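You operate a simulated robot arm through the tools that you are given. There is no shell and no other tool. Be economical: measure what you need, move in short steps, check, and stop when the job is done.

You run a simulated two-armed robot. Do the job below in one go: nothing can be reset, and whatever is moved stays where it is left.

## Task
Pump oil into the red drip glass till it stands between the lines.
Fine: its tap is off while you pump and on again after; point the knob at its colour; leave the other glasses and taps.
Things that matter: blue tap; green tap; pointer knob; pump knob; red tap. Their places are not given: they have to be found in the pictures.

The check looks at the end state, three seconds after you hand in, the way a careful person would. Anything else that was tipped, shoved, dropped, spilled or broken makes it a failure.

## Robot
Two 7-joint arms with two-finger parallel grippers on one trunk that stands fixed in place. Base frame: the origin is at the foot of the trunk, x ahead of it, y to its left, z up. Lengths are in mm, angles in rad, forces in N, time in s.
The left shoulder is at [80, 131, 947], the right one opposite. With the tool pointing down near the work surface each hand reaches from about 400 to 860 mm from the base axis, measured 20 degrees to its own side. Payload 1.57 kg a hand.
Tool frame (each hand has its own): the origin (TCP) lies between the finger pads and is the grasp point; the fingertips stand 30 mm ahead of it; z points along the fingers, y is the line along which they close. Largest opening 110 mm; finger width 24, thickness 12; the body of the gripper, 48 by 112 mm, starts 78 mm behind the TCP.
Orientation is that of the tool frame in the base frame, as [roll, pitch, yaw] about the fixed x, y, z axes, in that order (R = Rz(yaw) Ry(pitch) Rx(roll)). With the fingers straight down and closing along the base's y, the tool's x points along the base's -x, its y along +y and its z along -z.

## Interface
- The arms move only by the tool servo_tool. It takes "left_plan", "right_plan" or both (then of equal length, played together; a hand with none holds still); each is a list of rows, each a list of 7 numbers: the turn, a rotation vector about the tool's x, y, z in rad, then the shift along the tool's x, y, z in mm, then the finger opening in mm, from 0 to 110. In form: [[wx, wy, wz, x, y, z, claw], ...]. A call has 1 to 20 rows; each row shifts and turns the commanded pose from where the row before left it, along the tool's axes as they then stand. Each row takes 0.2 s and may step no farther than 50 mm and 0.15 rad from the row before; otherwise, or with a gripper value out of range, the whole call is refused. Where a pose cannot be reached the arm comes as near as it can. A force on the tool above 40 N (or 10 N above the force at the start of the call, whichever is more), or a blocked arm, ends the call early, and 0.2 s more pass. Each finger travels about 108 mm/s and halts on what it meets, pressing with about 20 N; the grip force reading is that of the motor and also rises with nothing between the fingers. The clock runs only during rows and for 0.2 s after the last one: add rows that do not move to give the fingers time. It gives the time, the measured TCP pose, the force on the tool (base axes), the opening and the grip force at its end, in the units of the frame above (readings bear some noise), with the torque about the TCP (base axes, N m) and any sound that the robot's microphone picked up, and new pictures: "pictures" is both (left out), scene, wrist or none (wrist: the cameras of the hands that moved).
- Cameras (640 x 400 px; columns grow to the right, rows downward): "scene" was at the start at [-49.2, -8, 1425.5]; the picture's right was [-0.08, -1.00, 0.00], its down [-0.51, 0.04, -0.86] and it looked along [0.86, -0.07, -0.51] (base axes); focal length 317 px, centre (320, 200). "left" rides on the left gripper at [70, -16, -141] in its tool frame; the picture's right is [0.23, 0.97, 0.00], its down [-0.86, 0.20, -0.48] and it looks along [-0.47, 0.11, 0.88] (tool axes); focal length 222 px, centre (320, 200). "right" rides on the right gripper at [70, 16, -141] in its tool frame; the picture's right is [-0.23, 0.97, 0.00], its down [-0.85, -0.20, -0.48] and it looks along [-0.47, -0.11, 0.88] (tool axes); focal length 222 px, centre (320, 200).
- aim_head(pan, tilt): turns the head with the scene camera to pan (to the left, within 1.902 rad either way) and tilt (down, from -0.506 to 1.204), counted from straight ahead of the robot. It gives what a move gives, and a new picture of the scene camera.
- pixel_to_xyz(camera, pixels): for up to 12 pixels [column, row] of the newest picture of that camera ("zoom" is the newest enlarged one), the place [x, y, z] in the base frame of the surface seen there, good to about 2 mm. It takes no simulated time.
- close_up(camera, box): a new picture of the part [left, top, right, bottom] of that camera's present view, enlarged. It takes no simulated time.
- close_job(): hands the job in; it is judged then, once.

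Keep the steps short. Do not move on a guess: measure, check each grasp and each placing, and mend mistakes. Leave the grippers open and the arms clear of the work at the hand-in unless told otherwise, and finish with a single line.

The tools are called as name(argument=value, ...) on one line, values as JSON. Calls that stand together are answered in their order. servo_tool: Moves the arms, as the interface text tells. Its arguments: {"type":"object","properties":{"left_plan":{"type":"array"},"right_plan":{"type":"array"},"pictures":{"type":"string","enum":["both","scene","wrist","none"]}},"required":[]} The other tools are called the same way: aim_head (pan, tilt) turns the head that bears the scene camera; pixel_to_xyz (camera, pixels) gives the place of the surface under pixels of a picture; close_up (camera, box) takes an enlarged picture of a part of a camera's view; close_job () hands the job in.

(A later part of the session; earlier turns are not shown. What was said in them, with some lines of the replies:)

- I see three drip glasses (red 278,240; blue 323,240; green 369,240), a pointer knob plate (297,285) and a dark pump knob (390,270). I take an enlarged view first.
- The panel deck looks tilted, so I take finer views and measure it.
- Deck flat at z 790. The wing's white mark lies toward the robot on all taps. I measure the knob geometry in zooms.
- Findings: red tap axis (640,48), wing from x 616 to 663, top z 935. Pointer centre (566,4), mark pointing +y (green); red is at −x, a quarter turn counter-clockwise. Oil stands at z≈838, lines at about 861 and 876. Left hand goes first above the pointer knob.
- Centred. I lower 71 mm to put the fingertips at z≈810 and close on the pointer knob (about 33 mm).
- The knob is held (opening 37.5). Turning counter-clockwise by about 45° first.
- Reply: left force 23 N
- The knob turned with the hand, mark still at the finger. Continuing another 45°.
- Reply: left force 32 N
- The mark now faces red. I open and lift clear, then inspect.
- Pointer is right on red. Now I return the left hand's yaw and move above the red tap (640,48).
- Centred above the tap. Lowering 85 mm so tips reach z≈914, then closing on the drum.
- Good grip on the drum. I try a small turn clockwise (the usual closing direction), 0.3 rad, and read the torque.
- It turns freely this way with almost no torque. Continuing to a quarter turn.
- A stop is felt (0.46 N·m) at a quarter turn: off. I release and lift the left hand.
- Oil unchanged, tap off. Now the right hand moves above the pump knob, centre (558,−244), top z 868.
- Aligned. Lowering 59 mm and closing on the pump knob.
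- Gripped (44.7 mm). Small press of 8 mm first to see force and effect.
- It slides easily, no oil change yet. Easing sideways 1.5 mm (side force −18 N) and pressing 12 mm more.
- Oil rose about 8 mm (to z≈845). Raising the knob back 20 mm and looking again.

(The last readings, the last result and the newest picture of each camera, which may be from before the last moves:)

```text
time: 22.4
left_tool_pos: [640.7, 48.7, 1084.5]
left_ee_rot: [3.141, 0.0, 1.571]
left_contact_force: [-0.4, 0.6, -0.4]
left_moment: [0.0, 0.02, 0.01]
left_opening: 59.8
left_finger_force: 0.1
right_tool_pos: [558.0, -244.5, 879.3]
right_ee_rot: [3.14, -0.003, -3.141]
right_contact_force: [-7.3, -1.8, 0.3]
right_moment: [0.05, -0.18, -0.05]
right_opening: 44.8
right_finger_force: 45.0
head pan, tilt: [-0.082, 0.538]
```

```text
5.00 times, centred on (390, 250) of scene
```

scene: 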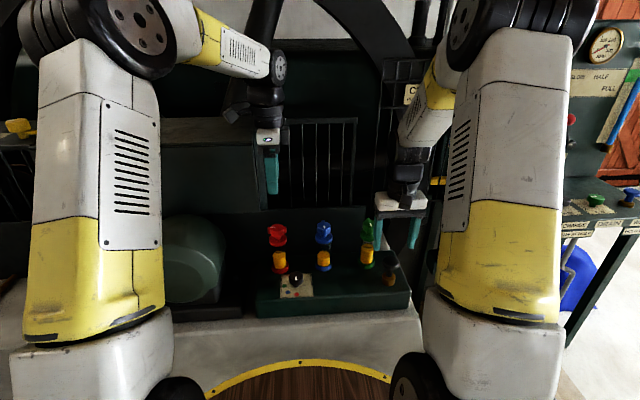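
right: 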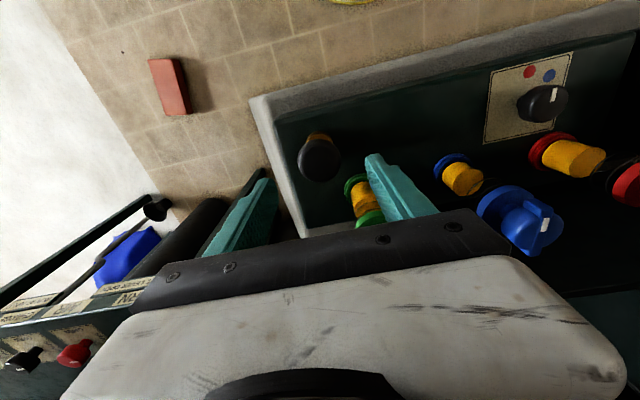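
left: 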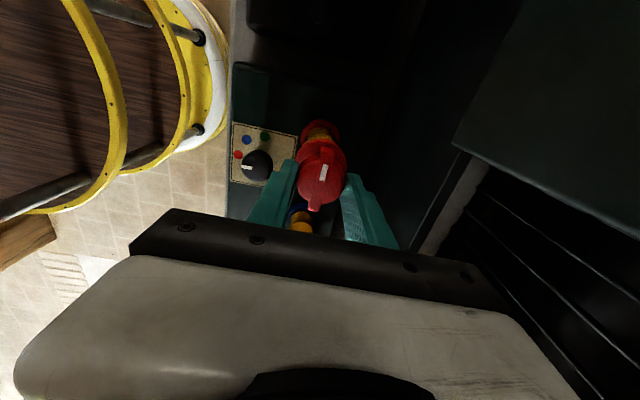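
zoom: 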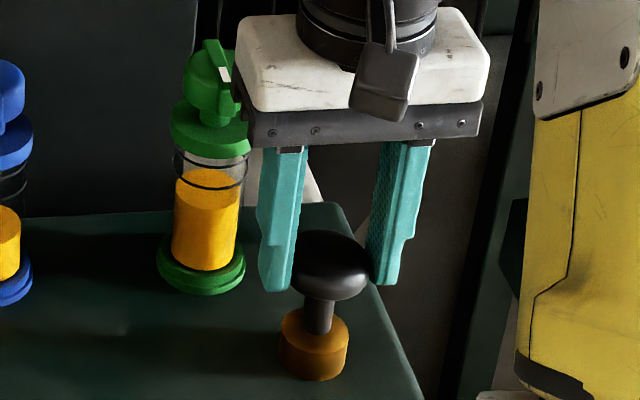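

The level holds; green and blue unchanged. Second stroke of 20 mm down and up.

servo_tool(right_plan=[[0, 0, 0, 0, 0, 5, 30], [0, 0, 0, 0, 0, 5, 30], [0, 0, 0, 0, 0, 5, 30], [0, 0, 0, 0, 0, 5, 30], [0, 0, 0, 0, 0, 0, 30], [0, 0, 0, 0, 0, -5, 30], [0, 0, 0, 0, 0, -5, 30], [0, 0, 0, 0, 0, -5, 30], [0, 0, 0, 0, 0, -5, 30]], pictures="none")

close_up(camera="scene", box=[260, 235, 308, 275])

```text
time: 24.4
left_tool_pos: [641.5, 49.1, 1083.2]
left_ee_rot: [-3.141, -0.001, 1.57]
left_contact_force: [0.7, 0.4, 0.2]
left_moment: [0.0, -0.03, -0.03]
left_opening: 59.9
left_finger_force: 0.1
right_tool_pos: [558.2, -246.5, 880.6]
right_ee_rot: [3.141, 0.001, -3.141]
right_contact_force: [-7.8, 13.9, 1.0]
right_moment: [0.32, -0.44, 0.07]
right_opening: 44.6
right_finger_force: 45.0
head pan, tilt: [-0.082, 0.538]
```

```text
10.00 times, centred on (284, 255) of scene
```

zoom: 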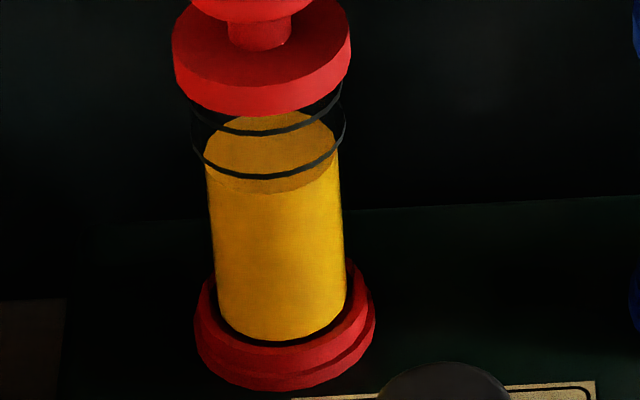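

Level z≈853; lower line ≈861, upper ≈876. Each stroke adds ≈8.5 mm; two more should give ≈870. Third stroke.

servo_tool(right_plan=[[0, 0, 0, 0, 1, 5, 30], [0, 0, 0, 0, 0, 5, 30], [0, 0, 0, 0, 0, 5, 30], [0, 0, 0, 0, 0, 5, 30], [0, 0, 0, 0, 0, 0, 30], [0, 0, 0, 0, 0, -5, 30], [0, 0, 0, 0, 0, -5, 30], [0, 0, 0, 0, 0, -5, 30], [0, 0, 0, 0, 0, -5, 30]], pictures="none")

close_up(camera="scene", box=[260, 235, 308, 275])

```text
time: 26.4
left_tool_pos: [642.1, 49.3, 1083.9]
left_ee_rot: [3.141, 0.003, 1.572]
left_contact_force: [-0.7, 0.1, -0.2]
left_moment: [0.01, 0.01, -0.01]
left_opening: 59.9
left_finger_force: 0.0
right_tool_pos: [558.5, -244.4, 879.5]
right_ee_rot: [-3.14, 0.003, 3.139]
right_contact_force: [-8.1, 6.9, 0.1]
right_moment: [0.14, -0.13, 0.09]
right_opening: 44.7
right_finger_force: 45.2
head pan, tilt: [-0.082, 0.538]
```

```text
10.00 times, centred on (284, 255) of scene
```

zoom: 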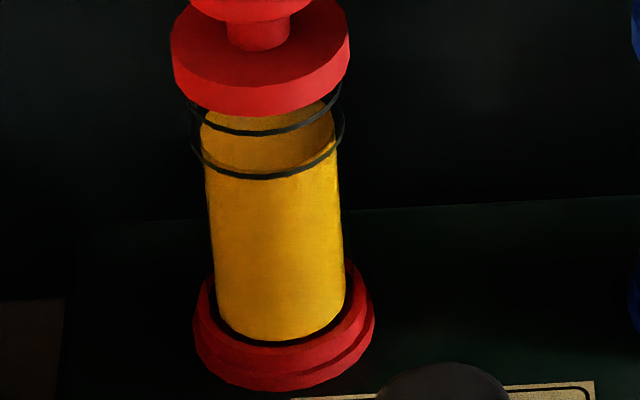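

Level is just at the lower line. Fourth and last stroke.

servo_tool(right_plan=[[0, 0, 0, 0, 0.5, 5, 30], [0, 0, 0, 0, 0, 5, 30], [0, 0, 0, 0, 0, 5, 30], [0, 0, 0, 0, 0, 5, 30], [0, 0, 0, 0, 0, 0, 30], [0, 0, 0, 0, 0, -5, 30], [0, 0, 0, 0, 0, -5, 30], [0, 0, 0, 0, 0, -5, 30], [0, 0, 0, 0, 0, -5, 30]], pictures="none")

close_up(camera="scene", box=[260, 235, 308, 275])

```text
time: 28.4
left_tool_pos: [640.8, 48.6, 1083.5]
left_ee_rot: [3.14, 0.001, 1.569]
left_contact_force: [0.2, 0.9, 0.6]
left_moment: [0.03, 0.04, 0.02]
left_opening: 59.9
left_finger_force: 0.0
right_tool_pos: [558.7, -245.1, 879.0]
right_ee_rot: [-3.141, -0.001, 3.14]
right_contact_force: [-4.8, 0.0, 1.0]
right_moment: [-0.02, 0.13, -0.03]
right_opening: 44.8
right_finger_force: 44.5
head pan, tilt: [-0.082, 0.538]
```

```text
10.00 times, centred on (284, 255) of scene
```

zoom: 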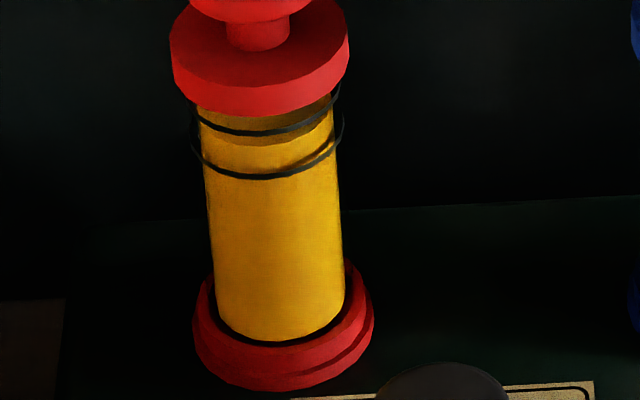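

The oil's near edge (row ≈146) lies between the lines (≈178 and 135): z≈870. Releasing the pump knob and lifting the right hand clear.

servo_tool(right_plan=[[0, 0, 0, 0, 0, 0, 70], [0, 0, 0, 0, 0, 0, 70], [0, 0, 0, 0, 0, -40, 75], [0, 0, 0, 0, 0, -50, 75], [0, 0, 0, 0, 0, -50, 75], [0, 0, 0, 0, 0, -50, 75], [0, 0, 0, 0, -40, -20, 100], [0, 0, 0, 0, -45, 0, 110], [0, 0, 0, 0, -45, 0, 110]], pictures="none")

servo_tool(left_plan=[[0, 0, 0, 0, 0, 50, 60], [0, 0, 0, 0, 0, 50, 60], [0, 0, 0, 0, 0, 39, 56], [0, 0, 0, 0, 0, 0, 36], [0, 0, 0, 0, 0, 0, 20], [0, 0, 0, 0, 0, 0, 20]])

close_up(camera="scene", box=[240, 180, 430, 300])

```text
time: 30.4
left_tool_pos: [641.0, 48.3, 1084.7]
left_ee_rot: [3.141, 0.001, 1.573]
left_contact_force: [0.4, 0.7, -0.8]
left_moment: [-0.04, -0.03, -0.02]
left_opening: 60.0
left_finger_force: 0.1
right_tool_pos: [557.8, -375.3, 1089.2]
right_ee_rot: [3.141, 0.002, 3.14]
right_contact_force: [-0.2, 0.7, 0.7]
right_moment: [-0.05, 0.02, 0.0]
right_opening: 109.9
right_finger_force: 0.0
head pan, tilt: [-0.082, 0.538]
```

```text
time: 31.8
left_tool_pos: [641.1, 48.3, 946.1]
left_ee_rot: [-3.139, 0.001, 1.568]
left_contact_force: [-10.1, -0.9, -5.1]
left_moment: [-0.14, 0.18, 0.01]
left_opening: 37.4
left_finger_force: 42.9
right_tool_pos: [557.6, -375.1, 1088.4]
right_ee_rot: [-3.141, 0.001, 3.141]
right_contact_force: [-0.7, -0.2, 0.4]
right_moment: [-0.01, 0.01, 0.02]
right_opening: 110.0
right_finger_force: 0.1
head pan, tilt: [-0.082, 0.538]
```

scene: 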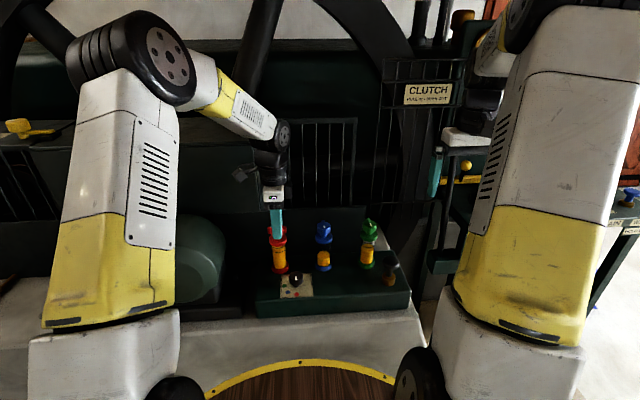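
left: 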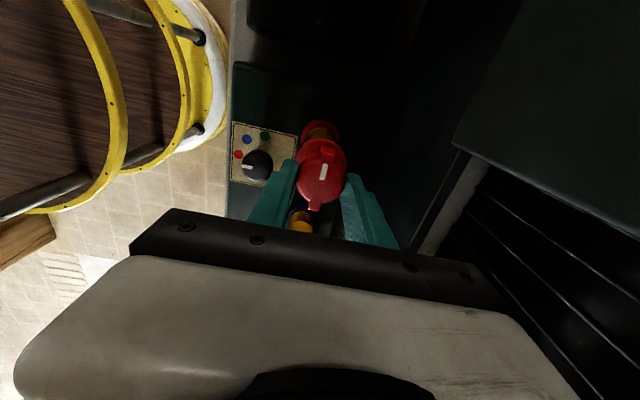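

```text
3.33 times, centred on (335, 240) of scene
```

zoom: 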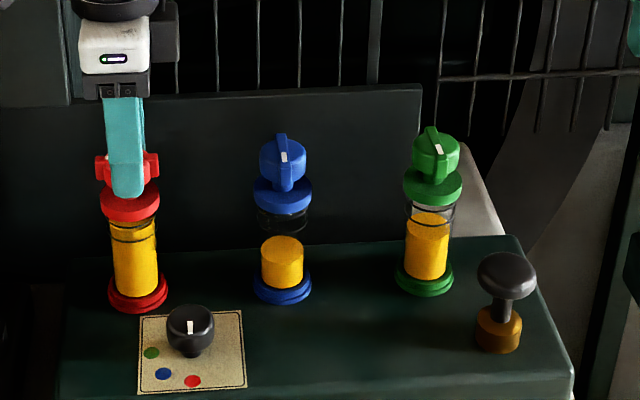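

Pump knob back up, tap gripped (37.4 mm). Turning it counter-clockwise a quarter back to "on".

servo_tool(left_plan=[[0, 0, -0.143, 0, 0, 0, 20], [0, 0, -0.143, 0, 0, 0, 20], [0, 0, -0.143, 0, 0, 0, 20], [0, 0, -0.143, 0, 0, 0, 20], [0, 0, -0.143, 0, 0, 0, 20], [0, 0, -0.143, 0, 0, 0, 20], [0, 0, -0.143, 0, 0, 0, 20], [0, 0, -0.143, 0, 0, 0, 20], [0, 0, -0.143, 0, 0, 0, 20], [0, 0, -0.143, 0, 0, 0, 20], [0, 0, -0.143, 0, 0, 0, 20], [0, 0, 0, 0, 0, 0, 20]], pictures="none")

close_up(camera="scene", box=[250, 190, 314, 240])

```text
time: 34.4
left_tool_pos: [642.0, 50.3, 945.8]
left_ee_rot: [3.139, 0.001, -3.139]
left_contact_force: [2.5, 9.5, -10.8]
left_moment: [0.41, 0.25, -0.25]
left_opening: 37.6
left_finger_force: 43.2
right_tool_pos: [559.1, -375.2, 1088.8]
right_ee_rot: [-3.139, 0.0, 3.141]
right_contact_force: [0.9, 0.7, 1.2]
right_moment: [0.0, 0.02, 0.03]
right_opening: 110.1
right_finger_force: 0.1
head pan, tilt: [-0.082, 0.538]
```

```text
8.00 times, centred on (282, 215) of scene
```

zoom: 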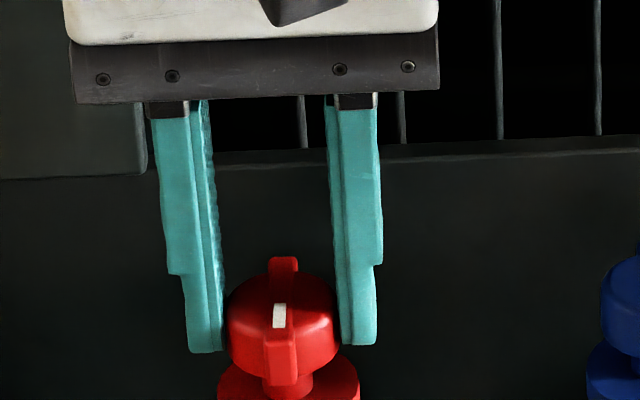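

The wing is back where it began and the end stop is felt. Releasing, lifting and moving the left hand away.

servo_tool(left_plan=[[0, 0, 0, 0, 0, 0, 60], [0, 0, 0, 0, 0, 0, 60], [0, 0, 0, 0, 0, -40, 60], [0, 0, 0, 0, 0, -50, 60], [0, 0, 0, 0, 0, -50, 60], [0, 0, 0, 0, 0, -50, 80], [0, 0, 0, 30, 35, 0, 110], [0, 0, 0, 30, 35, 0, 110], [0, 0, 0, 0, 0, 0, 110]], pictures="scene")

close_up(camera="scene", box=[240, 200, 430, 320])

close_up(camera="scene", box=[260, 235, 308, 275])

```text
time: 36.4
left_tool_pos: [580.2, 118.1, 1135.5]
left_ee_rot: [3.141, -0.001, -3.141]
left_contact_force: [0.6, -0.9, -0.6]
left_moment: [0.05, -0.01, -0.01]
left_opening: 110.1
left_finger_force: 0.0
right_tool_pos: [558.6, -375.7, 1089.1]
right_ee_rot: [3.141, -0.001, 3.141]
right_contact_force: [-0.6, 0.0, 0.4]
right_moment: [0.01, 0.02, 0.03]
right_opening: 109.9
right_finger_force: 0.0
head pan, tilt: [-0.082, 0.538]
```

scene: 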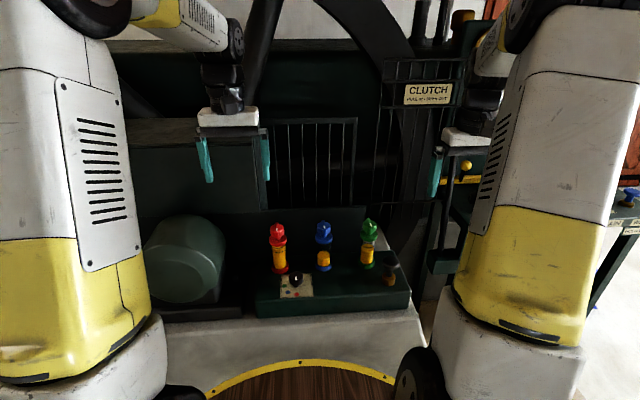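

```text
3.33 times, centred on (335, 260) of scene
```

zoom: 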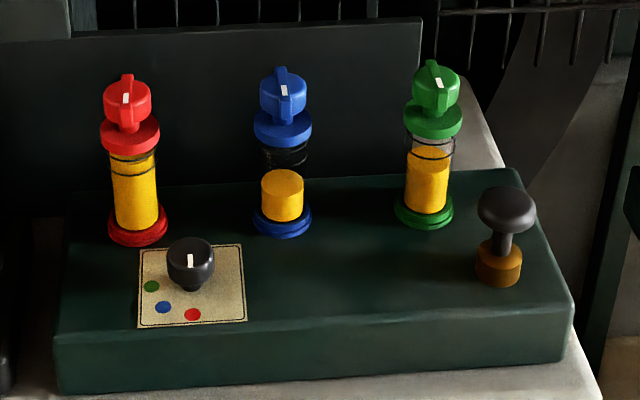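

```text
10.00 times, centred on (284, 255) of scene
```

zoom: 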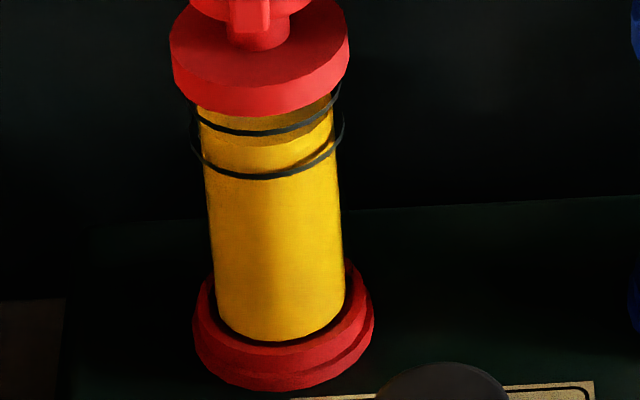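

Red oil stands between the lines, its tap is on, the pointer is on red, the other glasses and taps are unchanged, and both hands are clear and open. Handing in.

close_job()

```text
The job is handed in.
```

The red drip glass is filled to between its lines, its tap is back on, the pointer is on red, and the other glasses and taps were left alone.
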